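You operate a simulated robot arm through the tools that you are given. There is no shell and no other tool. Be economical: measure what you need, move in short steps, check, and stop when the job is done.

Carry out the task below with a simulated two-armed robot. There is one attempt and no reset: what you move stays moved.

## Task
Open the lower green drawer, fetch the gear blank from the grey bench top and set it in the inside of the lower green drawer, then shut the drawer. Take the red filter and put it on the silver steel tray. Pick up the blue filter with one hand, pass it to the other hand and put it on the low shelf of the cooling rack. Put the large clamp on the top shelf of the trolley. Pull the purple drawer open. Any order will do. Set down upright: red filter, blue filter.

The check looks at the end state, three seconds after you hand in, the way a careful person would. Anything else that was tipped, shoved, dropped, spilled or broken makes it a failure.

## Robot
Two 7-joint arms with fingered hands on one trunk, on a base that drives. Base frame: it is fixed to the floor where the robot stands at the start and does not move with it; the origin is under the middle of the robot, x ahead of it, y to its left, z up; the surface under the hand at the start is at about z = 86. Units: cm, degrees, N and s.
The left shoulder is at the start at [11.4, 18.2, 102], the right one opposite. With the tool pointing down near the work surface each hand reaches from about 48 to 88 cm from the robot's upright axis, wherever it stands, measured 20 degrees to its own side. Places, roughly: blue filter (6x6x10 cm) [-630, -200, 90]; gear blank [100, 0, 75]; inside of the lower green drawer [70, -10, 50]; large clamp [-1475, 50, 100]; low shelf of the cooling rack [-460, -600, 50]; lower green drawer [70, -10, 50]; purple drawer [-210, -60, 70]; red filter (6x6x10 cm) [-490, -810, 20]; steel tray (31x15x8 cm) [-140, -740, 90]; top shelf of the trolley [-1660, 150, 60]. Payload 3.8 kg a hand.
The tool frame of a hand sits at the grasp point between the pads (the TCP): z along the fingers, y along the line on which they close. The tips reach 3 cm beyond it. Largest opening 10.4 cm; the body of the gripper starts 3.5 cm behind the TCP. The gripper is a hand of 4 fingers: y runs from the thumb to the fingers, the wrist lies at [-1.7, -10.4, -17.8] in the tool frame.
Orientation is that of the tool frame in the base frame, as a unit quaternion [x, y, z, w]. With the fingers straight down and the wrist toward the robot, the tool's x, y and z point along [0, 1, 0], [1, 0, 0] and [0, 0, -1] of the base frame.

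## Interface
- The arms move only by the tool arm_command. It takes "left_plan", "right_plan" or both (then of equal length, played together; a hand with none holds still); each is a list of rows, each an object (a shift or turn left out is 0) with "rot": the turn, a rotation vector about the base's x, y, z in degrees, a list of three; "delta_pos": the shift along the base's x, y, z in mm, a list of three. In form: [{"rot": [ax, ay, az], "delta_pos": [x, y, z]}, ...]. A call has 1 to 20 rows; each row shifts and turns the commanded pose from where the row before left it. Rows are played at 5 a second. More than 5 cm and 8.6 degrees between two rows, and nothing of the call is played. A pose out of reach is approached as far as the arm can. The call stops where the force on the tool passes 40 N (or 10 N more than at its start, if that is more) or the arm is blocked; 0.2 s more then pass. In this call time passes only in rows, and 0.2 s behind the last. The reply holds the time, the measured pose of the TCP, the force on the tool along the base axes, the opening and the grip force, in the units named above and with some noise, with the torque about the TCP (base axes, N m) and any sound that the robot's microphone picked up.
- Cameras (640 x 400 px; columns grow to the right, rows downward): "scene" is now at [20.84, -0.41, 117.61]; the picture's right is [-0.08, -1.00, 0.00], its down [-0.76, 0.06, -0.65] and it looks along [0.65, -0.05, -0.76] (base axes); focal length 214 px, centre (320, 200). "left" rides on the left gripper at [-6.6, -9, -12.6] in its tool frame; the picture's right is [-0.78, -0.30, 0.56], its down [0.57, -0.70, 0.42] and it looks along [0.26, 0.65, 0.71] (tool axes); focal length 275 px, centre (320, 200). "right" rides on the right gripper at [6.6, -9, -12.6] in its tool frame; the picture's right is [-0.78, 0.30, -0.56], its down [-0.57, -0.70, 0.42] and it looks along [-0.26, 0.65, 0.71] (tool axes); focal length 275 px, centre (320, 200). There is no depth. A picture from a camera that has moved, and an enlarged one, comes with that camera's place and axes in the base frame and with its lens.
- get_image(camera): a new picture of that camera. The clock stands still meanwhile.
- slide_trunk(by): slides the trunk up (or, below 0, down) by that many cm; the arms and the scene camera ride with it, the base frame stays. It gives what a move gives, with no picture.
- base_move(legs): drives the robot by 1 to 6 legs, each [ahead, left, turn to the left] in cm, cm and degrees, along the robot's own axes; the way and the turn of a leg run together, so that a leg with both is an arc; at most 150 cm and 180 degrees a leg. The arms and the cameras ride along, it lands a little off, and it stops where it bumps. It gives what a move gives.
- curl_fingers(index, middle, ring, thumb_bend, thumb_turn, hand): sets how far each is bent, from 0 (flat) to 100 (curled in); at 30 the hand is open as for a grip, at 70 the pads meet at the TCP. One left out holds its place. A second passes; each finger stops where it meets its share of the squeeze, and holds until it gets a number again. It is the only way to open and close the hand. It gives what a move gives, with no picture; readings hold the bend of each and the force on the fingers (four entries, about 0 where the hand has none), thumb and palm. thumb_turn goes from beside the hand (0) to across from the fingers (100), as for a grip.
- pan_tilt(pan, tilt): turns the head with the scene camera to pan (to the left, within 86 degrees either way) and tilt (down, from -29 to 69), counted from straight ahead of the robot. It gives what a move gives.
- inspect(camera, box): a new picture of the part [left, top, right, bottom] of that camera's present view, enlarged. The clock stands still meanwhile.
- finish_job(): hands the job in; it is judged then, once.

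Go step by step. Nothing tells you exact positions but the pictures and the camera data: compare them with the known pose of the tool, close in by small moves and look again before you grip or let go. The budget is 186 turns and 154 pictures, counting those below and the enlarged ones. Unless the task says otherwise, let go and move clear before handing in, and close with one line.

The tools are called as a command line: name --argument value ..., lists and objects as JSON in quotes. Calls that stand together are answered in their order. arm_command: Moves the arms, as the interface text tells. Its arguments: {"type":"object","properties":{"left_plan":{"type":"array","items":{"type":"object","properties":{"rot":{"type":"array","items":{"type":"number"}},"delta_pos":{"type":"array","items":{"type":"number"}}}}},"right_plan":{"type":"array","items":{"type":"object","properties":{"rot":{"type":"array","items":{"type":"number"}},"delta_pos":{"type":"array","items":{"type":"number"}}}}}},"required":[]} The other tools are called the same way: slide_trunk (by) slides the trunk up or down; curl_fingers (index, middle, ring, thumb_bend, thumb_turn, hand) moves the fingers one by one; base_move (legs) drives the base; pan_tilt (pan, tilt) turns the head that bears the scene camera; get_image (camera) takes a picture; inspect (camera, box) takes an enlarged picture of a part of a camera's view; finish_job () hands the job in.

At the start:

```text
t: 0.0
left_tcp_pos: [45.41, 18.21, 109.25]
left_ee_rot: [0.707, 0.707, 0.001, -0.001]
left_force: [0.0, 0.3, -0.6]
left_wrist_torque: [-0.01, 0.02, -0.03]
left_width: 10.36
left_grip_force: 0.1
left_shape: jaw
left_bend: [30.0, 30.0, 30.0, 30.0, 97.0]
left_finger forces: [0.1, 0.0, 0.0, 0.0, 0.1, 0.1]
right_tcp_pos: [46.59, -17.42, 107.96]
right_ee_rot: [0.707, 0.707, 0.0, 0.0]
right_force: [-0.3, 0.3, -0.1]
right_wrist_torque: [0.0, -0.02, 0.01]
right_width: 10.4
right_grip_force: 0.1
right_shape: jaw
right_bend: [30.0, 30.0, 30.0, 30.0, 97.0]
right_finger forces: [0.0, 0.1, 0.0, 0.0, 0.1, 0.0]
trunk travel left (down, up): [-17.5, 58.1]
robot x, y, heading: [0.19, -0.16, -0.1]
head pan, tilt: [-4.5, 49.5]
```

scene: 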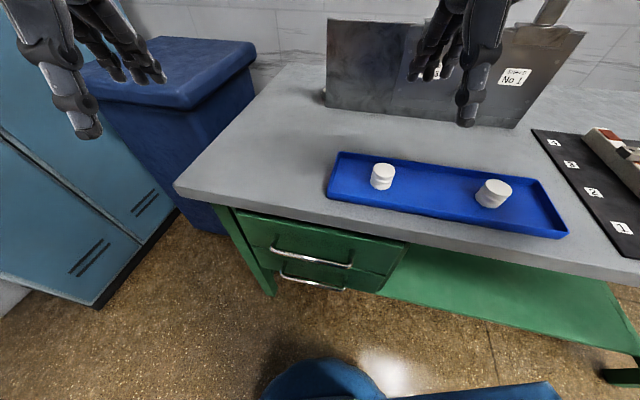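
right: 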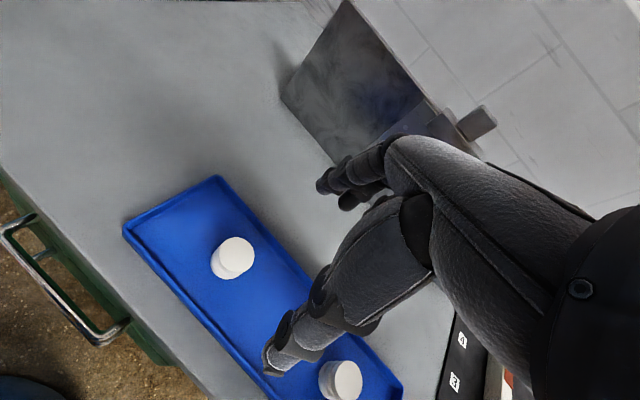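
left: 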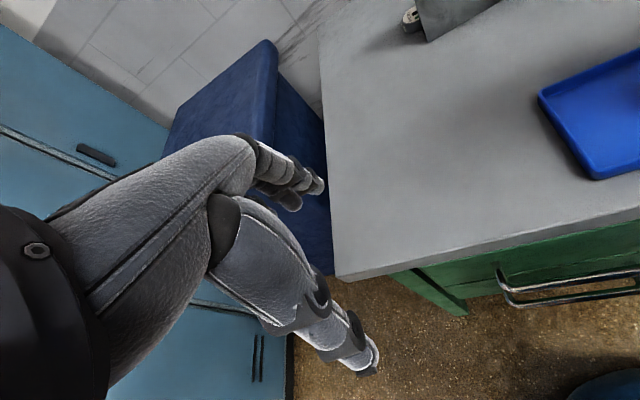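

I see a grey bench with a blue tray holding two white round pieces, and two green drawers beneath it. I'll look around first to find the gear blank.

inspect --camera "scene" --box '[300, 0, 640, 260]'

inspect --camera "scene" --box '[180, 180, 440, 340]'

pan_tilt --pan -15 --tilt 20

get_image --camera "scene"

```text
1.54 times, centred on (470, 130) of scene
camera zoom: at [20.84, -0.41, 117.61], right [-0.08, -1.0, 0.0], down [-0.76, 0.06, -0.65], along [0.65, -0.05, -0.76], focal length 330 px, centre (89, 308)
```

zoom: 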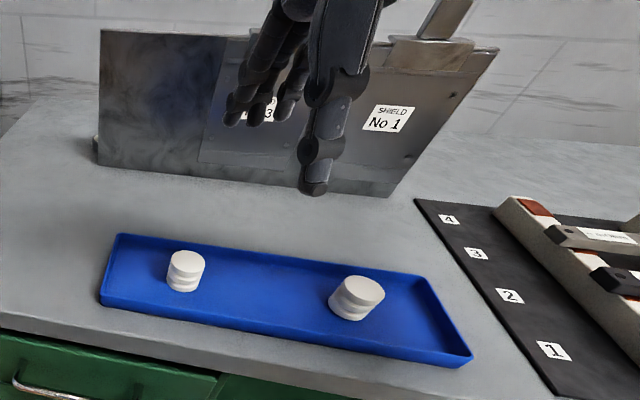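

```text
2.46 times, centred on (310, 260) of scene
camera zoom: at [20.84, -0.41, 117.61], right [-0.08, -1.0, 0.0], down [-0.76, 0.06, -0.65], along [0.65, -0.05, -0.76], focal length 528 px, centre (345, 52)
```

zoom: 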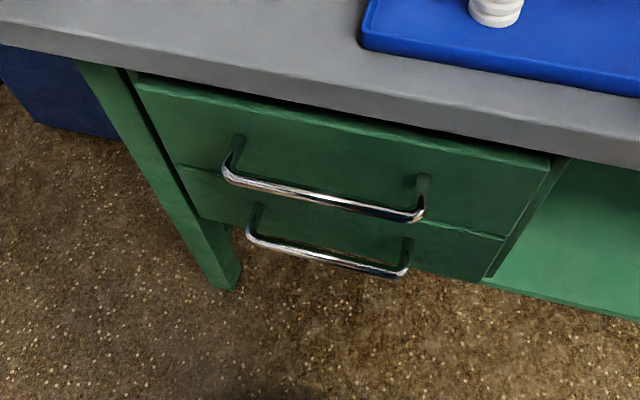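

```text
t: 0.9
left_tcp_pos: [45.38, 18.24, 109.23]
left_ee_rot: [0.707, 0.707, 0.0, 0.0]
left_force: [-0.3, 0.1, 0.0]
left_wrist_torque: [-0.01, 0.03, 0.02]
left_width: 10.4
left_grip_force: 0.1
left_shape: jaw
left_bend: [30.0, 30.0, 30.0, 30.0, 97.0]
left_finger forces: [0.0, 0.0, 0.0, 0.1, 0.0, 0.1]
right_tcp_pos: [46.52, -17.36, 107.95]
right_ee_rot: [0.707, 0.707, 0.0, 0.0]
right_force: [-0.2, -0.3, 0.4]
right_wrist_torque: [0.01, -0.01, 0.02]
right_width: 10.37
right_grip_force: 0.0
right_shape: jaw
right_bend: [30.0, 30.0, 30.0, 30.0, 97.0]
right_finger forces: [0.0, 0.0, 0.1, 0.1, 0.0, 0.0]
trunk travel left (down, up): [-17.5, 58.1]
robot x, y, heading: [0.17, 0.23, 0.1]
head pan, tilt: [-15.0, 20.0]
```

```text
148 pictures are left
camera scene: at [22.12, -2.21, 122.1], right [-0.26, -0.97, 0.0], down [-0.33, 0.09, -0.94], along [0.91, -0.24, -0.34], focal length 214 px, centre (320, 200)
```

scene: 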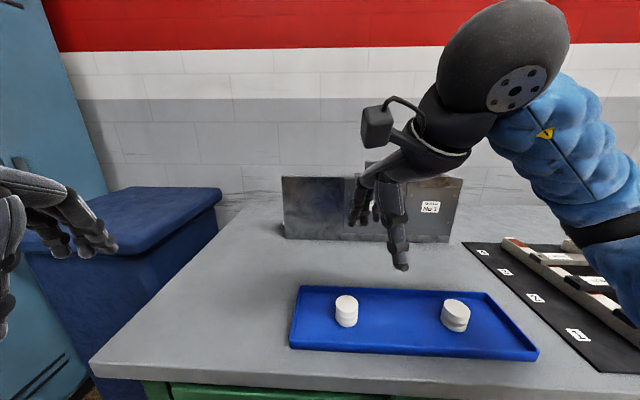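

The white pieces may be decoys: the left camera shows a small metal ring behind the shield's left end. I'll look closer at that.

inspect --camera "left" --box '[320, 0, 520, 125]'

slide_trunk --by 35

pan_tilt --pan 0 --tilt 45

get_image --camera "scene"

get_image --camera "left"

```text
3.20 times, centred on (420, 62) of left
camera zoom: at [36.37, 11.58, 121.74], right [-0.3, -0.78, -0.56], down [-0.7, 0.57, -0.42], along [0.65, 0.26, -0.71], focal length 881 px, centre (0, 640)
```

zoom: 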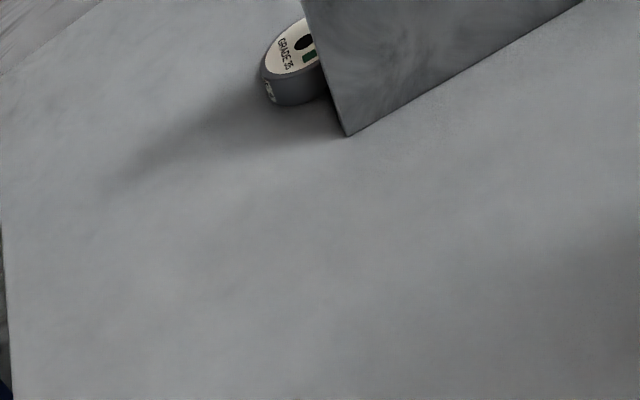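

```text
t: 4.4
left_tcp_pos: [45.46, 18.28, 144.33]
left_ee_rot: [0.707, 0.707, -0.001, 0.0]
left_force: [0.6, -0.2, -0.5]
left_wrist_torque: [0.02, -0.01, 0.04]
left_width: 10.37
left_grip_force: 0.0
left_shape: jaw
left_bend: [30.0, 30.0, 30.0, 30.0, 97.0]
left_finger forces: [0.1, 0.0, 0.1, 0.0, 0.0, 0.0]
right_tcp_pos: [46.62, -17.28, 142.97]
right_ee_rot: [0.707, 0.707, 0.0, 0.0]
right_force: [-0.4, 0.1, 1.1]
right_wrist_torque: [-0.03, -0.03, 0.03]
right_width: 10.38
right_grip_force: 0.2
right_shape: jaw
right_bend: [30.0, 30.0, 30.0, 30.0, 97.0]
right_finger forces: [0.0, 0.0, 0.0, 0.0, 0.0, 0.0]
trunk travel left (down, up): [-52.5, 23.1]
robot x, y, heading: [-0.12, 0.29, 0.0]
head pan, tilt: [-15.0, 20.0]
```

```text
t: 5.2
left_tcp_pos: [45.44, 18.28, 144.2]
left_ee_rot: [0.708, 0.707, 0.0, 0.0]
left_force: [-0.8, -0.4, 0.1]
left_wrist_torque: [0.02, 0.01, -0.04]
left_width: 10.38
left_grip_force: 0.1
left_shape: jaw
left_bend: [30.0, 30.0, 30.0, 30.0, 97.0]
left_finger forces: [0.0, 0.0, 0.0, 0.0, 0.1, 0.1]
right_tcp_pos: [46.58, -17.36, 143.01]
right_ee_rot: [0.707, 0.707, 0.0, -0.001]
right_force: [0.3, 0.1, 0.3]
right_wrist_torque: [-0.03, -0.01, -0.01]
right_width: 10.4
right_grip_force: 0.0
right_shape: jaw
right_bend: [30.0, 30.0, 30.0, 30.0, 97.0]
right_finger forces: [0.0, 0.0, 0.1, 0.0, 0.0, 0.0]
trunk travel left (down, up): [-52.5, 23.1]
robot x, y, heading: [-0.06, -0.12, -0.2]
head pan, tilt: [0.0, 45.0]
```

```text
146 pictures are left
camera scene: at [9.96, 0.19, 153.82], right [0.0, -1.0, 0.0], down [-0.71, 0.0, -0.71], along [0.71, 0.0, -0.71], focal length 214 px, centre (320, 200)
```

scene: 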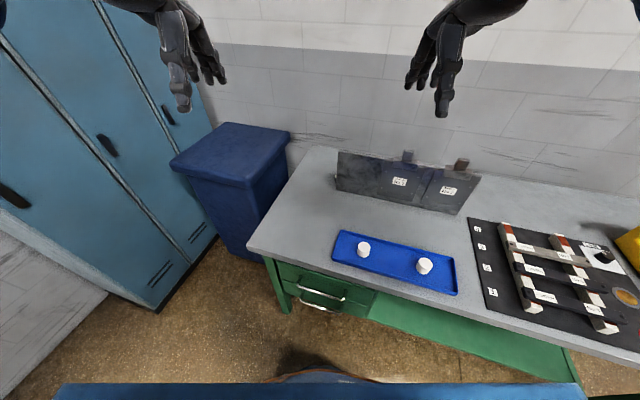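

```text
145 pictures are left
camera left: at [36.35, 11.57, 156.74], right [-0.3, -0.78, -0.56], down [-0.7, 0.57, -0.42], along [0.65, 0.26, -0.71], focal length 275 px, centre (320, 200)
```

left: 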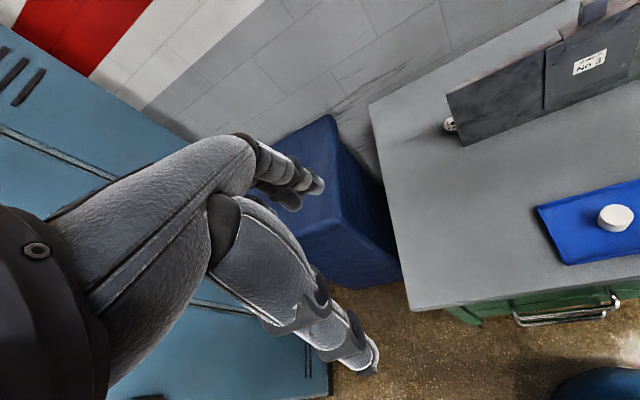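

The bench is turned about 17°. A grey disc sits behind the shield near (92,-10). I'll move the left hand forward so its camera can see behind the shield.

arm_command --left_plan '[{"delta_pos": [45, 0, -10]}, {"delta_pos": [45, 0, -10]}, {"delta_pos": [45, 0, -10]}, {"delta_pos": [45, 0, -10]}, {"delta_pos": [45, 0, -10]}, {"delta_pos": [45, 0, -10]}, {"delta_pos": [45, 0, -10]}]'

get_image --camera "left"

```text
t: 6.8
left_tcp_pos: [73.5, 19.43, 135.58]
left_ee_rot: [0.708, 0.706, -0.001, 0.001]
left_force: [-0.1, 1.5, 0.2]
left_wrist_torque: [-0.04, 0.03, -0.02]
left_width: 10.39
left_grip_force: 0.0
left_shape: jaw
left_bend: [30.0, 30.0, 30.0, 30.0, 97.0]
left_finger forces: [0.0, 0.1, 0.0, 0.0, 0.1, 0.1]
left hand out of reach, approached as far as the arm can: row 7
right_tcp_pos: [46.83, -16.83, 142.98]
right_ee_rot: [0.707, 0.707, -0.003, -0.001]
right_force: [1.1, 1.2, 0.1]
right_wrist_torque: [-0.07, 0.01, -0.01]
right_width: 10.37
right_grip_force: 0.1
right_shape: jaw
right_bend: [30.0, 30.0, 30.0, 30.0, 97.0]
right_finger forces: [0.0, 0.1, 0.0, 0.1, 0.0, 0.0]
trunk travel left (down, up): [-52.5, 23.1]
robot x, y, heading: [-0.05, 0.15, -0.4]
head pan, tilt: [0.0, 45.0]
```

```text
144 pictures are left
camera left: at [64.43, 12.82, 148.07], right [-0.3, -0.78, -0.55], down [-0.7, 0.57, -0.43], along [0.65, 0.26, -0.71], focal length 275 px, centre (320, 200)
```

left: 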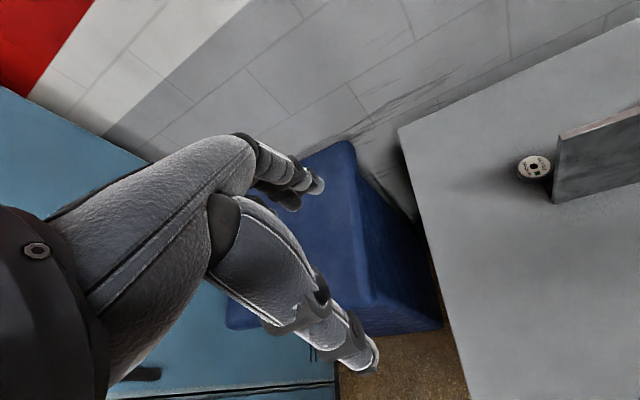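

The disc is now visible beside the shield's left end. I'll zoom in on it.

inspect --camera "left" --box '[480, 120, 600, 195]'

inspect --camera "scene" --box '[460, 180, 640, 340]'

```text
5.33 times, centred on (540, 158) of left
camera zoom: at [64.43, 12.82, 148.07], right [-0.3, -0.78, -0.55], down [-0.7, 0.57, -0.43], along [0.65, 0.26, -0.71], focal length 1468 px, centre (-853, 427)
```

zoom: 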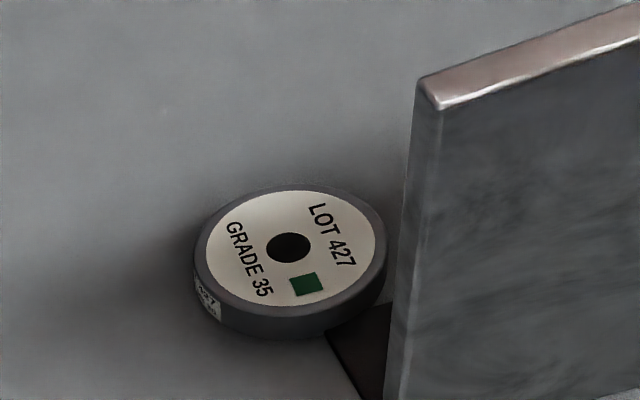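

```text
2.50 times, centred on (550, 260) of scene
camera zoom: at [10.3, 0.73, 153.78], right [0.0, -1.0, 0.0], down [-0.71, 0.0, -0.71], along [0.71, 0.0, -0.71], focal length 536 px, centre (-255, 50)
```

zoom: 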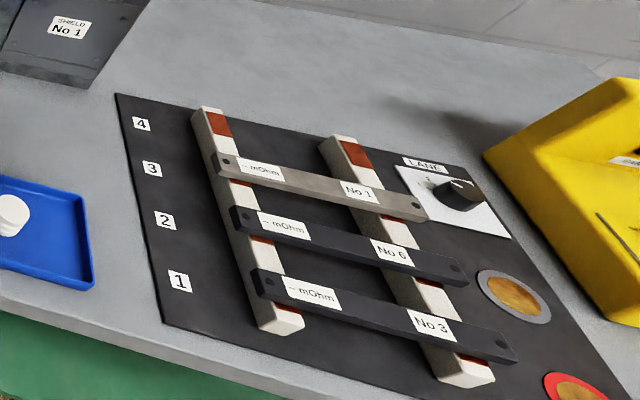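

The gear blank is the grey disc at about (92,-10), 7 cm across and just behind the left end of the shield. I'll check how close my base stands to the bench.

arm_command --left_plan '[{"delta_pos": [-45, 0, 0]}, {"delta_pos": [-45, 0, 0]}, {"delta_pos": [-45, 0, 0]}, {"delta_pos": [-45, 0, 0]}, {"delta_pos": [-45, 0, 0]}]'

pan_tilt --pan 0 --tilt 69

get_image --camera "scene"

```text
t: 8.1
left_tcp_pos: [71.01, 17.66, 141.22]
left_ee_rot: [0.708, 0.707, 0.0, -0.001]
left_force: [0.4, 0.8, 0.0]
left_wrist_torque: [0.02, -0.02, -0.01]
left_width: 10.37
left_grip_force: 0.1
left_shape: jaw
left_bend: [30.0, 30.0, 30.0, 30.0, 97.0]
left_finger forces: [0.1, 0.0, 0.0, 0.1, 0.0, 0.1]
left hand out of reach, approached as far as the arm can: row 1, 2, 3, 4, 5
right_tcp_pos: [46.62, -17.36, 143.09]
right_ee_rot: [0.707, 0.707, 0.0, 0.0]
right_force: [-0.1, 0.8, -0.7]
right_wrist_torque: [-0.02, -0.01, 0.01]
right_width: 10.38
right_grip_force: 0.0
right_shape: jaw
right_bend: [30.0, 30.0, 30.0, 30.0, 97.0]
right_finger forces: [0.1, 0.1, 0.0, 0.0, 0.0, 0.0]
trunk travel left (down, up): [-52.5, 23.1]
robot x, y, heading: [0.26, -0.02, -0.0]
head pan, tilt: [0.0, 45.0]
```

```text
t: 8.9
left_tcp_pos: [71.08, 17.57, 141.04]
left_ee_rot: [0.707, 0.707, -0.001, -0.001]
left_force: [0.3, 0.5, -1.0]
left_wrist_torque: [0.01, -0.01, 0.02]
left_width: 10.41
left_grip_force: 0.0
left_shape: jaw
left_bend: [30.0, 30.0, 30.0, 30.0, 97.0]
left_finger forces: [0.0, 0.0, 0.0, 0.0, 0.0, 0.1]
right_tcp_pos: [46.51, -17.33, 143.0]
right_ee_rot: [0.708, 0.707, 0.0, 0.0]
right_force: [0.3, -0.3, 0.0]
right_wrist_torque: [-0.07, 0.0, -0.03]
right_width: 10.37
right_grip_force: 0.1
right_shape: jaw
right_bend: [30.0, 30.0, 30.0, 30.0, 97.0]
right_finger forces: [0.1, 0.0, 0.0, 0.1, 0.1, 0.0]
trunk travel left (down, up): [-52.5, 23.1]
robot x, y, heading: [-0.13, 0.09, -0.1]
head pan, tilt: [0.0, 68.8]
```

```text
141 pictures are left
camera scene: at [7.45, 0.22, 150.93], right [0.0, -1.0, 0.0], down [-0.93, 0.0, -0.36], along [0.36, 0.0, -0.93], focal length 214 px, centre (320, 200)
```

scene: 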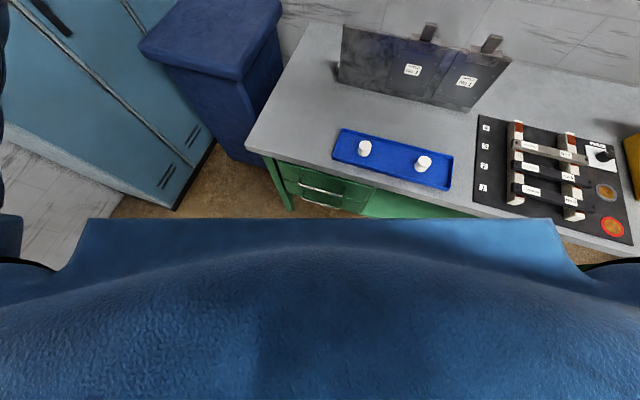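

The chest hides the base, so I can't see how close it is. I'll pull the left arm back in small steps, since its last reply looked off.

arm_command --left_plan '[{"delta_pos": [-30, 0, 0]}, {"delta_pos": [-40, 0, 0]}, {"delta_pos": [-40, 0, 0]}, {"delta_pos": [-40, 0, 0]}]'

```text
t: 9.9
left_tcp_pos: [69.05, 16.34, 145.3]
left_ee_rot: [0.707, 0.707, 0.0, -0.001]
left_force: [-0.9, 0.0, 0.3]
left_wrist_torque: [0.02, 0.0, -0.03]
left_width: 10.38
left_grip_force: 0.1
left_shape: jaw
left_bend: [30.0, 30.0, 30.0, 30.0, 97.0]
left_finger forces: [0.0, 0.1, 0.1, 0.1, 0.0, 0.1]
left hand out of reach, approached as far as the arm can: row 1, 2, 3, 4
right_tcp_pos: [46.54, -17.42, 143.04]
right_ee_rot: [0.707, 0.707, 0.0, 0.0]
right_force: [-0.3, -0.6, -0.3]
right_wrist_torque: [0.0, -0.01, 0.01]
right_width: 10.36
right_grip_force: 0.1
right_shape: jaw
right_bend: [30.0, 30.0, 30.0, 30.0, 97.0]
right_finger forces: [0.0, 0.0, 0.0, 0.0, 0.0, 0.0]
trunk travel left (down, up): [-52.5, 23.1]
robot x, y, heading: [-0.22, 0.2, -0.0]
head pan, tilt: [0.0, 68.8]
```

The solver seems stuck near a straight elbow. I'll lower the hand to free it.

arm_command --left_plan '[{"delta_pos": [0, 0, -40]}, {"delta_pos": [0, 0, -40]}, {"delta_pos": [0, 0, -40]}]'

```text
t: 10.7
left_tcp_pos: [72.98, 16.19, 134.25]
left_ee_rot: [0.707, 0.707, -0.001, -0.001]
left_force: [-0.4, 0.3, 0.4]
left_wrist_torque: [-0.01, 0.03, -0.02]
left_width: 10.41
left_grip_force: 0.0
left_shape: jaw
left_bend: [30.0, 30.0, 30.0, 30.0, 97.0]
left_finger forces: [0.1, 0.1, 0.0, 0.0, 0.0, 0.1]
left hand out of reach, approached as far as the arm can: row 1, 2, 3
right_tcp_pos: [46.75, -17.29, 142.92]
right_ee_rot: [0.707, 0.707, -0.001, 0.0]
right_force: [0.5, -0.1, 0.0]
right_wrist_torque: [0.0, 0.01, 0.01]
right_width: 10.38
right_grip_force: 0.0
right_shape: jaw
right_bend: [30.0, 30.0, 30.0, 30.0, 97.0]
right_finger forces: [0.0, 0.0, 0.1, 0.0, 0.0, 0.1]
trunk travel left (down, up): [-52.5, 23.1]
robot x, y, heading: [0.03, -0.08, 0.2]
head pan, tilt: [0.0, 68.8]
```

It is sliding along a reach limit. I'll try tilting the fingers forward while pulling back.

arm_command --left_plan '[{"delta_pos": [-30, 0, 0], "rot": [0, -8, 0]}, {"delta_pos": [-40, 0, 0], "rot": [0, -8, 0]}, {"delta_pos": [-40, 0, 0], "rot": [0, -8, 0]}, {"delta_pos": [-40, 0, 0], "rot": [0, -8, 0]}]'

```text
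t: 11.7
left_tcp_pos: [80.85, 20.88, 142.47]
left_ee_rot: [0.684, 0.683, 0.183, 0.182]
left_force: [0.1, -1.5, 0.1]
left_wrist_torque: [0.01, 0.03, 0.04]
left_width: 10.38
left_grip_force: 0.0
left_shape: jaw
left_bend: [30.0, 30.0, 30.0, 30.0, 97.0]
left_finger forces: [0.1, 0.1, 0.1, 0.0, 0.0, 0.1]
left hand out of reach, approached as far as the arm can: row 1, 2, 3, 4
right_tcp_pos: [46.57, -17.52, 143.0]
right_ee_rot: [0.707, 0.707, 0.0, 0.0]
right_force: [-0.1, -0.5, 0.7]
right_wrist_torque: [0.02, 0.02, 0.01]
right_width: 10.38
right_grip_force: 0.0
right_shape: jaw
right_bend: [30.0, 30.0, 30.0, 30.0, 97.0]
right_finger forces: [0.0, 0.1, 0.0, 0.1, 0.1, 0.0]
trunk travel left (down, up): [-52.5, 23.1]
robot x, y, heading: [0.03, -0.23, 0.0]
head pan, tilt: [0.0, 68.8]
```

The arm is still straight. I'll try moving inward across the body, combined with pulling back.

arm_command --left_plan '[{"delta_pos": [-25, -40, 0], "rot": [0, 8, 0]}, {"delta_pos": [-25, -40, 0], "rot": [0, 8, 0]}, {"delta_pos": [-45, 0, 0], "rot": [0, 8, 0]}, {"delta_pos": [-45, 0, 0], "rot": [0, 7, 0]}, {"delta_pos": [-45, 0, 0]}, {"delta_pos": [-45, 0, 0]}, {"delta_pos": [-45, 0, 0]}]'

```text
t: 13.3
left_tcp_pos: [67.53, 10.65, 147.38]
left_ee_rot: [0.708, 0.707, 0.006, 0.006]
left_force: [-0.5, 0.4, 0.1]
left_wrist_torque: [0.06, -0.02, 0.0]
left_width: 10.41
left_grip_force: 0.1
left_shape: jaw
left_bend: [30.0, 30.0, 30.0, 30.0, 97.0]
left_finger forces: [0.0, 0.0, 0.0, 0.0, 0.1, 0.0]
left hand out of reach, approached as far as the arm can: row 1, 2, 3, 4, 5, 6, 7
right_tcp_pos: [46.63, -17.39, 143.06]
right_ee_rot: [0.707, 0.707, 0.0, 0.0]
right_force: [-0.2, -1.4, -0.6]
right_wrist_torque: [0.0, -0.01, -0.01]
right_width: 10.36
right_grip_force: 0.0
right_shape: jaw
right_bend: [30.0, 30.0, 30.0, 30.0, 97.0]
right_finger forces: [0.1, 0.0, 0.0, 0.1, 0.0, 0.0]
trunk travel left (down, up): [-52.5, 23.1]
robot x, y, heading: [-0.1, -0.3, 0.0]
head pan, tilt: [0.0, 68.8]
```

Still stuck. I'll look at the arm itself.

pan_tilt --pan 50 --tilt 10

get_image --camera "scene"

```text
t: 14.6
left_tcp_pos: [67.63, 10.74, 147.3]
left_ee_rot: [0.707, 0.707, 0.005, 0.005]
left_force: [-0.8, 0.4, -0.5]
left_wrist_torque: [0.0, 0.0, 0.0]
left_width: 10.38
left_grip_force: 0.1
left_shape: jaw
left_bend: [30.0, 30.0, 30.0, 30.0, 97.0]
left_finger forces: [0.1, 0.1, 0.0, 0.0, 0.0, 0.0]
right_tcp_pos: [46.57, -17.36, 143.04]
right_ee_rot: [0.707, 0.707, -0.001, 0.001]
right_force: [-0.1, -0.5, 0.2]
right_wrist_torque: [0.0, 0.03, 0.0]
right_width: 10.37
right_grip_force: 0.2
right_shape: jaw
right_bend: [30.0, 30.0, 30.0, 30.0, 97.0]
right_finger forces: [0.1, 0.0, 0.0, 0.0, 0.1, 0.0]
trunk travel left (down, up): [-52.5, 23.1]
robot x, y, heading: [-0.06, -0.19, 0.1]
head pan, tilt: [50.0, 10.0]
```

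```text
140 pictures are left
camera scene: at [7.82, 7.32, 159.3], right [0.77, -0.64, 0.0], down [-0.11, -0.13, -0.98], along [0.63, 0.75, -0.17], focal length 214 px, centre (320, 200)
```

scene: 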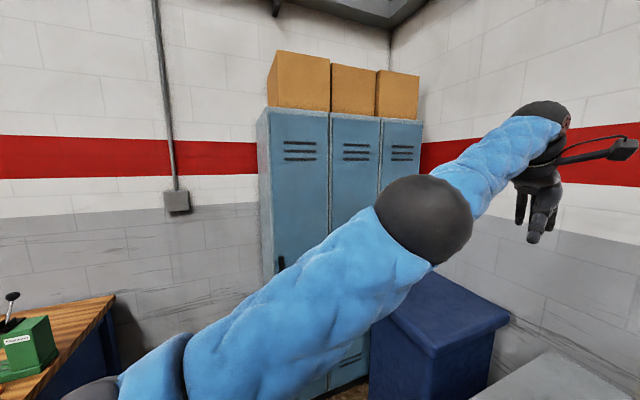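

The arm is straight out. I'll test lateral moves combined with yaw to break the straight line.

arm_command --left_plan '[{"delta_pos": [-10, 45, 0]}, {"delta_pos": [-10, 45, 0]}, {"delta_pos": [-10, 45, 0]}, {"delta_pos": [-10, 45, 0]}, {"delta_pos": [-45, 0, 0]}, {"delta_pos": [-45, 0, 0]}]'

arm_command --left_plan '[{"delta_pos": [-10, 0, -45]}, {"delta_pos": [-10, 0, -45]}, {"delta_pos": [-10, 0, -45]}, {"delta_pos": [-10, 0, -45]}, {"delta_pos": [-10, 0, -45]}, {"delta_pos": [-45, 0, 0]}, {"delta_pos": [-45, 0, 0]}]'

```text
t: 16.0
left_tcp_pos: [65.06, 29.23, 153.59]
left_ee_rot: [0.707, 0.707, 0.006, 0.006]
left_force: [-1.2, 0.2, -0.1]
left_wrist_torque: [0.0, -0.03, 0.01]
left_width: 10.4
left_grip_force: 0.0
left_shape: jaw
left_bend: [30.0, 30.0, 30.0, 30.0, 97.0]
left_finger forces: [0.0, 0.0, 0.0, 0.0, 0.0, 0.0]
left hand out of reach, approached as far as the arm can: row 1, 2, 3, 4, 5, 6
right_tcp_pos: [46.57, -17.24, 143.01]
right_ee_rot: [0.707, 0.708, 0.0, 0.0]
right_force: [0.6, 0.4, 0.2]
right_wrist_torque: [-0.03, -0.03, -0.02]
right_width: 10.37
right_grip_force: 0.0
right_shape: jaw
right_bend: [30.0, 30.0, 30.0, 30.0, 97.0]
right_finger forces: [0.1, 0.0, 0.0, 0.0, 0.0, 0.0]
trunk travel left (down, up): [-52.5, 23.1]
robot x, y, heading: [0.26, -0.14, -0.2]
head pan, tilt: [50.0, 10.0]
```

```text
t: 17.6
left_tcp_pos: [72.04, 31.46, 138.42]
left_ee_rot: [0.708, 0.707, 0.005, 0.006]
left_force: [-0.4, -0.8, -0.2]
left_wrist_torque: [0.01, 0.01, -0.02]
left_width: 10.4
left_grip_force: 0.0
left_shape: jaw
left_bend: [30.0, 30.0, 30.0, 30.0, 97.0]
left_finger forces: [0.0, 0.0, 0.1, 0.0, 0.0, 0.0]
left hand out of reach, approached as far as the arm can: row 1, 2, 3, 4, 5, 6, 7
right_tcp_pos: [46.57, -17.16, 142.86]
right_ee_rot: [0.707, 0.707, 0.0, 0.0]
right_force: [-0.4, -0.5, -0.1]
right_wrist_torque: [0.0, -0.01, 0.04]
right_width: 10.39
right_grip_force: 0.1
right_shape: jaw
right_bend: [30.0, 30.0, 30.0, 30.0, 97.0]
right_finger forces: [0.1, 0.0, 0.0, 0.1, 0.0, 0.1]
trunk travel left (down, up): [-52.5, 23.1]
robot x, y, heading: [0.19, -0.09, -0.1]
head pan, tilt: [50.0, 10.0]
```

Moving upward is safe, so I'll swing up and inward to unlock the elbow.

arm_command --left_plan '[{"delta_pos": [-20, 0, 40]}, {"delta_pos": [-20, 0, 40]}, {"delta_pos": [-20, 0, 40]}, {"delta_pos": [-30, 0, 30]}, {"delta_pos": [-30, 0, 30]}, {"delta_pos": [-30, 0, 30]}, {"delta_pos": [-30, 0, 0]}, {"delta_pos": [-30, 0, 0]}, {"delta_pos": [-30, 0, 0]}]'

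```text
t: 19.6
left_tcp_pos: [54.44, 32.75, 165.37]
left_ee_rot: [0.707, 0.707, 0.005, 0.005]
left_force: [0.0, 0.8, -0.9]
left_wrist_torque: [-0.01, -0.01, -0.02]
left_width: 10.4
left_grip_force: 0.0
left_shape: jaw
left_bend: [30.0, 30.0, 30.0, 30.0, 97.0]
left_finger forces: [0.1, 0.0, 0.0, 0.0, 0.1, 0.0]
left hand out of reach, approached as far as the arm can: row 1, 4, 5, 6, 7, 8, 9
right_tcp_pos: [46.49, -17.42, 143.01]
right_ee_rot: [0.707, 0.707, 0.0, 0.0]
right_force: [0.5, 0.3, -0.4]
right_wrist_torque: [0.02, 0.01, 0.02]
right_width: 10.36
right_grip_force: 0.1
right_shape: jaw
right_bend: [30.0, 30.0, 30.0, 30.0, 97.0]
right_finger forces: [0.0, 0.0, 0.0, 0.0, 0.1, 0.0]
trunk travel left (down, up): [-52.5, 23.1]
robot x, y, heading: [-0.05, -0.03, 0.0]
head pan, tilt: [50.0, 10.0]
```

Rows 2 and 3 were reached, so the arm is freeing up. Now I'll go straight down with a slight pull back.

arm_command --left_plan '[{"delta_pos": [0, 0, -40]}, {"delta_pos": [0, 0, -40]}, {"delta_pos": [0, -20, -40]}, {"delta_pos": [0, -20, -40]}, {"delta_pos": [0, -20, -40]}]'

```text
t: 20.8
left_tcp_pos: [65.14, 28.33, 154.03]
left_ee_rot: [0.707, 0.707, 0.005, 0.005]
left_force: [1.3, 0.0, 0.0]
left_wrist_torque: [-0.03, 0.03, -0.04]
left_width: 10.41
left_grip_force: 0.0
left_shape: jaw
left_bend: [30.0, 30.0, 30.0, 30.0, 97.0]
left_finger forces: [0.1, 0.1, 0.0, 0.0, 0.0, 0.0]
left hand out of reach, approached as far as the arm can: row 1, 2, 3, 4, 5
right_tcp_pos: [46.62, -17.34, 142.95]
right_ee_rot: [0.707, 0.707, -0.001, -0.001]
right_force: [0.0, 0.0, -0.4]
right_wrist_torque: [0.01, 0.0, 0.01]
right_width: 10.35
right_grip_force: 0.0
right_shape: jaw
right_bend: [30.0, 30.0, 30.0, 30.0, 97.0]
right_finger forces: [0.0, 0.1, 0.0, 0.0, 0.0, 0.1]
trunk travel left (down, up): [-52.5, 23.1]
robot x, y, heading: [0.12, 0.19, -0.1]
head pan, tilt: [50.0, 10.0]
```

I'll tilt the hand strongly forward, to nearly horizontal, and then pull back.

arm_command --left_plan '[{"rot": [0, -8, 0]}, {"rot": [0, -8, 0]}, {"rot": [0, -8, 0]}, {"rot": [0, -8, 0]}, {"rot": [0, -8, 0]}, {"rot": [0, -8, 0]}, {"rot": [0, -8, 0]}, {"rot": [0, -8, 0]}, {"delta_pos": [-40, 0, 0]}, {"delta_pos": [-40, 0, 0]}, {"delta_pos": [-40, 0, 0]}, {"delta_pos": [-40, 0, 0]}, {"delta_pos": [-40, 0, 0]}, {"delta_pos": [-40, 0, 0]}]'

```text
t: 23.8
left_tcp_pos: [74.31, 33.46, 173.02]
left_ee_rot: [0.596, 0.597, 0.38, 0.38]
left_force: [0.5, -0.3, -1.0]
left_wrist_torque: [-0.02, -0.01, 0.02]
left_width: 10.39
left_grip_force: 0.2
left_shape: jaw
left_bend: [30.0, 30.0, 30.0, 30.0, 97.0]
left_finger forces: [0.0, 0.0, 0.0, 0.0, 0.0, 0.0]
left hand out of reach, approached as far as the arm can: row 1, 2, 3, 4, 5, 6, 7, 8, 9, 10, 11, 12, 13, 14
right_tcp_pos: [46.51, -17.33, 142.98]
right_ee_rot: [0.707, 0.707, 0.0, -0.001]
right_force: [-0.4, 0.1, -0.1]
right_wrist_torque: [-0.02, 0.02, 0.05]
right_width: 10.36
right_grip_force: 0.2
right_shape: jaw
right_bend: [30.0, 30.0, 30.0, 30.0, 97.0]
right_finger forces: [0.0, 0.1, 0.0, 0.0, 0.1, 0.1]
trunk travel left (down, up): [-52.5, 23.1]
robot x, y, heading: [0.05, 0.05, -0.1]
head pan, tilt: [50.0, 10.0]
```

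I'll keep pitching the hand upward until the wrist limit makes the elbow help.

arm_command --left_plan '[{"rot": [0, -8, 0], "delta_pos": [-20, 0, 0]}, {"rot": [0, -8, 0], "delta_pos": [-20, 0, 0]}, {"rot": [0, -8, 0], "delta_pos": [-20, 0, 0]}, {"rot": [0, -8, 0], "delta_pos": [-20, 0, 0]}, {"rot": [0, -8, 0], "delta_pos": [-20, 0, 0]}, {"rot": [0, -8, 0], "delta_pos": [-20, 0, 0]}, {"rot": [0, -8, 0], "delta_pos": [-20, 0, 0]}, {"rot": [0, -8, 0], "delta_pos": [-20, 0, 0]}, {"rot": [0, -8, 0], "delta_pos": [-20, 0, 0]}]'

get_image --camera "scene"

```text
t: 25.8
left_tcp_pos: [66.61, 34.4, 177.41]
left_ee_rot: [0.294, 0.279, 0.647, 0.646]
left_force: [-0.1, 0.8, 0.8]
left_wrist_torque: [0.03, -0.02, -0.02]
left_width: 10.38
left_grip_force: 0.1
left_shape: jaw
left_bend: [30.0, 30.0, 30.0, 30.0, 97.0]
left_finger forces: [0.0, 0.0, 0.1, 0.1, 0.0, 0.0]
left hand out of reach, approached as far as the arm can: row 1, 2, 3, 4, 5, 6, 7
right_tcp_pos: [46.61, -17.54, 142.95]
right_ee_rot: [0.708, 0.706, 0.0, 0.0]
right_force: [-0.8, 0.0, -0.3]
right_wrist_torque: [-0.01, 0.0, 0.02]
right_width: 10.35
right_grip_force: 0.0
right_shape: jaw
right_bend: [30.0, 30.0, 30.0, 30.0, 97.0]
right_finger forces: [0.0, 0.0, 0.1, 0.0, 0.1, 0.1]
trunk travel left (down, up): [-52.5, 23.1]
robot x, y, heading: [0.17, -0.05, -0.2]
head pan, tilt: [50.0, 10.0]
```

```text
139 pictures are left
camera scene: at [7.85, 7.23, 159.31], right [0.77, -0.64, 0.0], down [-0.11, -0.13, -0.98], along [0.63, 0.75, -0.17], focal length 214 px, centre (320, 200)
```

scene: 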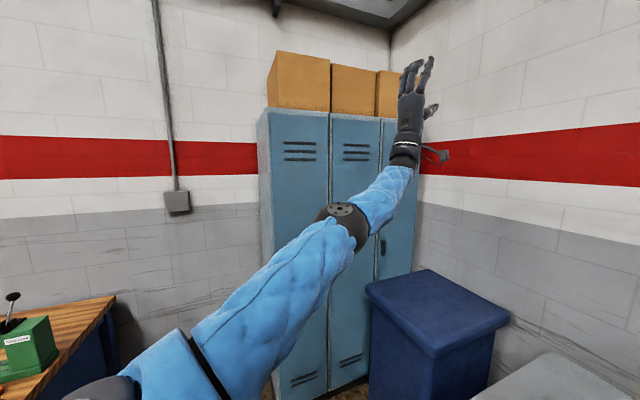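

The elbow has flexed. I'll fold the hand back toward the body before turning it down again.

arm_command --left_plan '[{"delta_pos": [-40, 0, -10]}, {"delta_pos": [-40, 0, -10]}, {"delta_pos": [-40, 0, -10]}, {"delta_pos": [-40, 0, -10]}, {"delta_pos": [-20, 0, -30]}, {"delta_pos": [-10, 0, -40]}, {"delta_pos": [0, 0, -40]}]'

```text
t: 27.4
left_tcp_pos: [68.76, 35.32, 168.17]
left_ee_rot: [0.293, 0.279, 0.648, 0.645]
left_force: [1.1, -0.2, -0.1]
left_wrist_torque: [0.02, -0.03, 0.03]
left_width: 10.4
left_grip_force: 0.0
left_shape: jaw
left_bend: [30.0, 30.0, 30.0, 30.0, 97.0]
left_finger forces: [0.1, 0.1, 0.1, 0.0, 0.1, 0.1]
left hand out of reach, approached as far as the arm can: row 1, 2, 3, 4, 5, 6, 7
right_tcp_pos: [46.55, -17.27, 143.01]
right_ee_rot: [0.707, 0.707, 0.001, 0.0]
right_force: [-0.7, -0.3, 0.1]
right_wrist_torque: [0.02, 0.0, 0.0]
right_width: 10.36
right_grip_force: 0.0
right_shape: jaw
right_bend: [30.0, 30.0, 30.0, 30.0, 97.0]
right_finger forces: [0.1, 0.0, 0.1, 0.1, 0.0, 0.0]
trunk travel left (down, up): [-52.5, 23.1]
robot x, y, heading: [-0.28, -0.22, 0.0]
head pan, tilt: [50.0, 10.0]
```

It straightened again. I'll keep pitching with small pull-backs, since that flexed it before.

arm_command --left_plan '[{"rot": [0, -8, 0], "delta_pos": [-10, 0, 10]}, {"rot": [0, -8, 0], "delta_pos": [-10, 0, 10]}, {"rot": [0, -8, 0], "delta_pos": [-20, 0, 10]}, {"rot": [0, -8, 0], "delta_pos": [-20, 0, 10]}, {"rot": [0, -8, 0], "delta_pos": [-20, 0, 0]}, {"delta_pos": [-20, 0, 0]}, {"delta_pos": [-20, 0, 0]}, {"delta_pos": [-20, 0, 0]}, {"delta_pos": [-20, 0, 0]}, {"delta_pos": [-20, 0, 0]}]'

```text
t: 29.6
left_tcp_pos: [56.47, 35.99, 171.26]
left_ee_rot: [0.102, 0.089, 0.703, 0.698]
left_force: [-0.1, 0.3, -0.3]
left_wrist_torque: [-0.01, 0.0, -0.02]
left_width: 10.39
left_grip_force: 0.0
left_shape: jaw
left_bend: [30.0, 30.0, 30.0, 30.0, 97.0]
left_finger forces: [0.1, 0.0, 0.0, 0.1, 0.0, 0.1]
left hand out of reach, approached as far as the arm can: row 1, 2, 3, 4, 5, 6, 7, 8, 9, 10
right_tcp_pos: [46.66, -17.35, 142.91]
right_ee_rot: [0.707, 0.707, 0.0, 0.0]
right_force: [0.4, -0.3, 0.4]
right_wrist_torque: [0.0, 0.0, 0.03]
right_width: 10.37
right_grip_force: 0.1
right_shape: jaw
right_bend: [30.0, 30.0, 30.0, 30.0, 97.0]
right_finger forces: [0.0, 0.1, 0.0, 0.0, 0.0, 0.0]
trunk travel left (down, up): [-52.5, 23.1]
robot x, y, heading: [-0.12, 0.22, -0.1]
head pan, tilt: [50.0, 10.0]
```

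I'll probe which directions are reachable with small test moves.

arm_command --left_plan '[{"delta_pos": [20, 0, 0]}, {"delta_pos": [-20, 0, 0]}, {"delta_pos": [0, 20, 0]}, {"delta_pos": [0, -20, 0]}, {"delta_pos": [0, -20, 0]}, {"delta_pos": [0, 20, 0]}, {"delta_pos": [0, 0, 20]}, {"delta_pos": [0, 0, -20]}, {"delta_pos": [0, 0, -20]}, {"delta_pos": [0, 0, 20]}, {"rot": [0, 0, 8]}, {"rot": [0, 0, -8]}, {"rot": [8, 0, 0]}, {"rot": [-8, 0, 0]}, {"rot": [0, 8, 0]}, {"rot": [0, -8, 0]}]'

get_image --camera "scene"

```text
t: 33.0
left_tcp_pos: [56.83, 35.71, 170.97]
left_ee_rot: [0.102, 0.088, 0.704, 0.698]
left_force: [-0.5, 0.3, -1.4]
left_wrist_torque: [0.0, -0.03, 0.0]
left_width: 10.36
left_grip_force: 0.0
left_shape: jaw
left_bend: [30.0, 30.0, 30.0, 30.0, 97.0]
left_finger forces: [0.0, 0.0, 0.0, 0.0, 0.0, 0.0]
left hand out of reach, approached as far as the arm can: row 1, 2, 13, 14, 15, 16
right_tcp_pos: [46.57, -17.32, 142.97]
right_ee_rot: [0.707, 0.707, 0.0, 0.0]
right_force: [0.6, -0.2, 0.1]
right_wrist_torque: [-0.02, 0.01, -0.03]
right_width: 10.36
right_grip_force: 0.0
right_shape: jaw
right_bend: [30.0, 30.0, 30.0, 30.0, 97.0]
right_finger forces: [0.0, 0.0, 0.0, 0.0, 0.1, 0.0]
trunk travel left (down, up): [-52.5, 23.1]
robot x, y, heading: [-0.13, 0.17, -0.3]
head pan, tilt: [50.0, 10.0]
```

```text
138 pictures are left
camera scene: at [7.8, 7.31, 159.31], right [0.77, -0.64, 0.0], down [-0.11, -0.13, -0.98], along [0.63, 0.75, -0.17], focal length 214 px, centre (320, 200)
```

scene: 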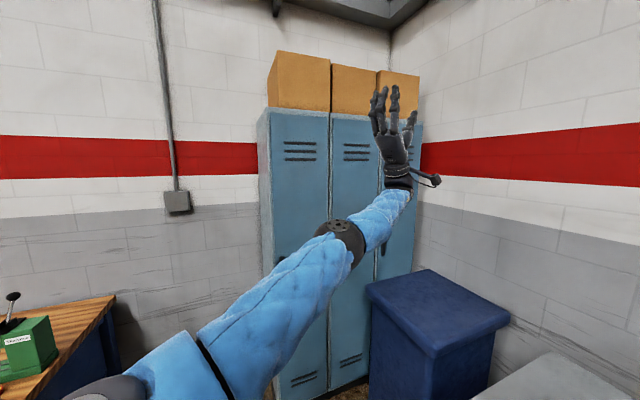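

The elbow joint's axis looks near vertical now, so I'll swing the hand inward with a matching yaw.

arm_command --left_plan '[{"delta_pos": [-10, -45, 0], "rot": [0, 0, -8]}, {"delta_pos": [-10, -45, 0], "rot": [0, 0, -8]}, {"delta_pos": [-15, -45, 0], "rot": [0, 0, -8]}, {"delta_pos": [-20, -45, 0], "rot": [0, 0, -8]}, {"delta_pos": [-20, -40, 0], "rot": [0, 0, -8]}, {"delta_pos": [-20, -40, 0], "rot": [0, 0, -8]}, {"delta_pos": [-40, 0, 0], "rot": [0, 0, -8]}, {"delta_pos": [-40, 0, 0], "rot": [0, 0, -8]}]'

get_image --camera "scene"

```text
t: 34.8
left_tcp_pos: [54.97, 6.4, 168.75]
left_ee_rot: [0.133, 0.025, 0.26, 0.956]
left_force: [-0.2, 0.0, 1.0]
left_wrist_torque: [-0.01, 0.01, 0.01]
left_width: 10.42
left_grip_force: 0.0
left_shape: jaw
left_bend: [30.0, 30.0, 30.0, 30.0, 97.0]
left_finger forces: [0.0, 0.1, 0.1, 0.0, 0.0, 0.1]
left hand out of reach, approached as far as the arm can: row 1, 2, 3, 4, 5, 6, 7, 8
right_tcp_pos: [46.66, -17.48, 142.99]
right_ee_rot: [0.707, 0.707, 0.001, 0.0]
right_force: [-0.1, 0.0, -0.2]
right_wrist_torque: [-0.01, 0.0, -0.01]
right_width: 10.38
right_grip_force: 0.0
right_shape: jaw
right_bend: [30.0, 30.0, 30.0, 30.0, 97.0]
right_finger forces: [0.1, 0.1, 0.0, 0.1, 0.1, 0.1]
trunk travel left (down, up): [-52.5, 23.1]
robot x, y, heading: [-0.09, -0.19, -0.0]
head pan, tilt: [50.0, 10.0]
```

```text
137 pictures are left
camera scene: at [7.79, 7.29, 159.32], right [0.77, -0.64, 0.0], down [-0.11, -0.13, -0.98], along [0.63, 0.75, -0.17], focal length 214 px, centre (320, 200)
```

scene: 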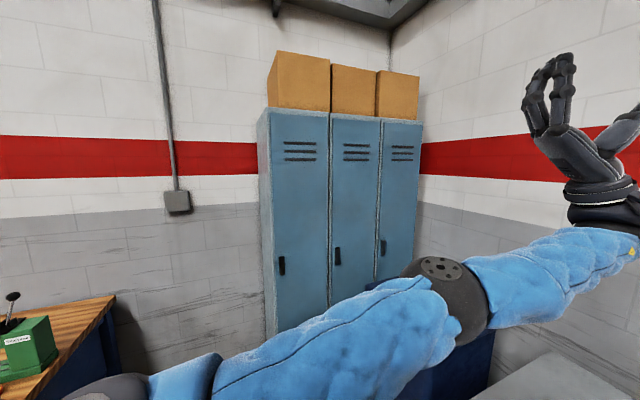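

The elbow axis points up, so I'll keep pulling inward and back to see whether it flexes.

arm_command --left_plan '[{"delta_pos": [-10, -48, 0], "rot": [0, 0, 8]}, {"delta_pos": [-10, -48, 0], "rot": [0, 0, 8]}, {"delta_pos": [-10, -48, 0], "rot": [0, 0, 8]}, {"delta_pos": [-10, -48, 0], "rot": [0, 0, 8]}, {"delta_pos": [-10, -48, 0], "rot": [0, 0, 8]}, {"delta_pos": [-10, -48, 0], "rot": [0, 0, 8]}, {"delta_pos": [-10, -48, 0], "rot": [0, 0, 8]}, {"delta_pos": [-10, -48, 0], "rot": [0, 0, 8]}, {"delta_pos": [-40, 0, 0]}, {"delta_pos": [-40, 0, 0]}]'

get_image --camera "scene"

```text
t: 37.0
left_tcp_pos: [54.38, 3.37, 171.19]
left_ee_rot: [0.151, 0.044, 0.566, 0.809]
left_force: [0.0, -0.6, -0.3]
left_wrist_torque: [-0.02, 0.03, 0.03]
left_width: 10.41
left_grip_force: 0.1
left_shape: jaw
left_bend: [30.0, 30.0, 30.0, 30.0, 97.0]
left_finger forces: [0.1, 0.1, 0.1, 0.0, 0.0, 0.0]
left hand out of reach, approached as far as the arm can: row 1, 2, 3, 4, 5, 6, 7, 8, 9, 10
right_tcp_pos: [46.62, -17.42, 142.92]
right_ee_rot: [0.707, 0.707, 0.0, 0.001]
right_force: [-0.1, 0.0, 0.9]
right_wrist_torque: [0.01, 0.01, 0.03]
right_width: 10.37
right_grip_force: 0.1
right_shape: jaw
right_bend: [30.0, 30.0, 30.0, 30.0, 97.0]
right_finger forces: [0.0, 0.0, 0.0, 0.1, 0.1, 0.0]
trunk travel left (down, up): [-52.5, 23.1]
robot x, y, heading: [0.13, 0.09, -0.3]
head pan, tilt: [50.0, 10.0]
```

```text
136 pictures are left
camera scene: at [7.85, 7.34, 159.31], right [0.77, -0.64, 0.0], down [-0.11, -0.13, -0.98], along [0.63, 0.75, -0.17], focal length 214 px, centre (320, 200)
```

scene: 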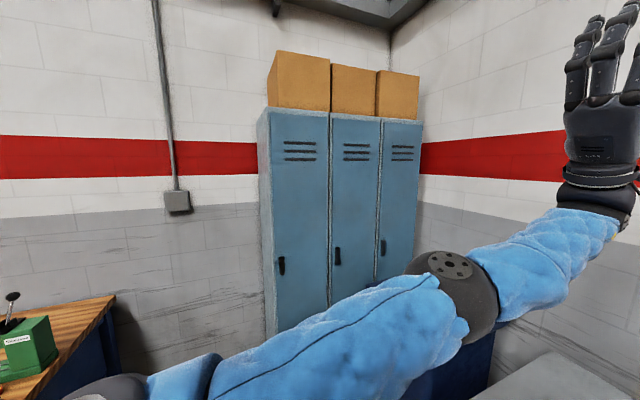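

The inward direction is blocked, so the elbow may fold outward. I'll test the opposite swing.

arm_command --left_plan '[{"delta_pos": [-10, 45, 0], "rot": [0, 0, 8]}, {"delta_pos": [-10, 45, 0], "rot": [0, 0, 8]}, {"delta_pos": [-10, 45, 0], "rot": [0, 0, 8]}, {"delta_pos": [-20, 45, 0], "rot": [0, 0, 8]}, {"delta_pos": [-20, 45, 0], "rot": [0, 0, 8]}, {"delta_pos": [-20, 45, 0], "rot": [0, 0, 8]}, {"delta_pos": [-30, 40, 0]}, {"delta_pos": [-30, 40, 0]}, {"delta_pos": [-30, 40, 0]}]'

get_image --camera "scene"

```text
t: 39.0
left_tcp_pos: [36.26, 42.47, 171.13]
left_ee_rot: [0.119, 0.102, 0.847, 0.508]
left_force: [-0.1, 0.9, 0.1]
left_wrist_torque: [0.01, 0.0, 0.04]
left_width: 10.39
left_grip_force: 0.1
left_shape: jaw
left_bend: [30.0, 30.0, 30.0, 30.0, 97.0]
left_finger forces: [0.0, 0.1, 0.0, 0.0, 0.1, 0.1]
left hand out of reach, approached as far as the arm can: row 1
right_tcp_pos: [46.43, -17.1, 143.01]
right_ee_rot: [0.707, 0.707, 0.0, 0.001]
right_force: [0.1, -0.3, 0.1]
right_wrist_torque: [-0.03, 0.02, -0.01]
right_width: 10.38
right_grip_force: 0.0
right_shape: jaw
right_bend: [30.0, 30.0, 30.0, 30.0, 97.0]
right_finger forces: [0.1, 0.0, 0.1, 0.1, 0.1, 0.1]
trunk travel left (down, up): [-52.5, 23.1]
robot x, y, heading: [0.34, 0.24, 0.1]
head pan, tilt: [50.0, 10.0]
```

```text
135 pictures are left
camera scene: at [7.81, 7.55, 159.3], right [0.77, -0.64, 0.0], down [-0.11, -0.13, -0.98], along [0.63, 0.75, -0.17], focal length 214 px, centre (320, 200)
```

scene: 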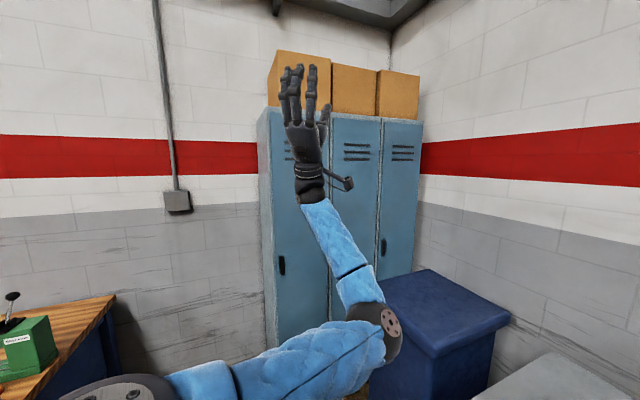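

The elbow has flexed and every row was reached. Now I'll turn the hand down again, keeping the wrist in place.

arm_command --left_plan '[{"delta_pos": [15, 2, -11], "rot": [-3.9, 7, 0]}, {"delta_pos": [15, 2, -11], "rot": [-3.9, 7, 0]}, {"delta_pos": [15, 2, -11], "rot": [-3.9, 7, 0]}, {"delta_pos": [15, 2, -11], "rot": [-3.9, 7, 0]}, {"delta_pos": [15, 2, -11], "rot": [-3.9, 7, 0]}, {"delta_pos": [15, 2, -11], "rot": [-3.9, 7, 0]}, {"delta_pos": [15, 2, -11], "rot": [-3.9, 7, 0]}, {"delta_pos": [15, 2, -11], "rot": [-3.9, 7, 0]}, {"delta_pos": [15, 2, -11], "rot": [-3.9, 7, 0]}, {"delta_pos": [15, 2, -11], "rot": [-3.9, 7, 0]}, {"delta_pos": [-8, -8, -28], "rot": [-3.9, 7, 0]}, {"delta_pos": [-8, -8, -28], "rot": [-3.9, 7, 0]}, {"delta_pos": [-8, -8, -28], "rot": [-3.9, 7, 0]}, {"delta_pos": [-8, -8, -28], "rot": [-3.9, 7, 0]}, {"delta_pos": [-8, -8, -28], "rot": [-3.9, 7, 0]}, {"delta_pos": [-8, -8, -28], "rot": [-3.9, 7, 0]}, {"delta_pos": [-8, -8, -28], "rot": [-3.9, 7, 0]}, {"delta_pos": [-8, -8, -28], "rot": [-3.9, 7, 0]}, {"delta_pos": [-8, -8, -28], "rot": [-3.9, 7, 0]}, {"delta_pos": [-8, -8, -28], "rot": [-3.9, 7, 0]}]'

```text
t: 43.2
left_tcp_pos: [44.01, 36.92, 132.1]
left_ee_rot: [0.505, 0.861, -0.006, 0.056]
left_force: [-0.8, 0.5, -0.5]
left_wrist_torque: [0.0, 0.04, 0.03]
left_width: 10.38
left_grip_force: 0.1
left_shape: jaw
left_bend: [30.0, 30.0, 30.0, 30.0, 97.0]
left_finger forces: [0.0, 0.1, 0.1, 0.1, 0.0, 0.0]
left hand out of reach, approached as far as the arm can: row 20
right_tcp_pos: [46.57, -17.36, 142.9]
right_ee_rot: [0.708, 0.707, 0.0, 0.0]
right_force: [0.5, 0.3, -0.5]
right_wrist_torque: [-0.01, -0.02, 0.0]
right_width: 10.37
right_grip_force: 0.0
right_shape: jaw
right_bend: [30.0, 30.0, 30.0, 30.0, 97.0]
right_finger forces: [0.1, 0.1, 0.1, 0.0, 0.0, 0.0]
trunk travel left (down, up): [-52.5, 23.1]
robot x, y, heading: [-0.09, 0.14, -0.1]
head pan, tilt: [50.0, 10.0]
```

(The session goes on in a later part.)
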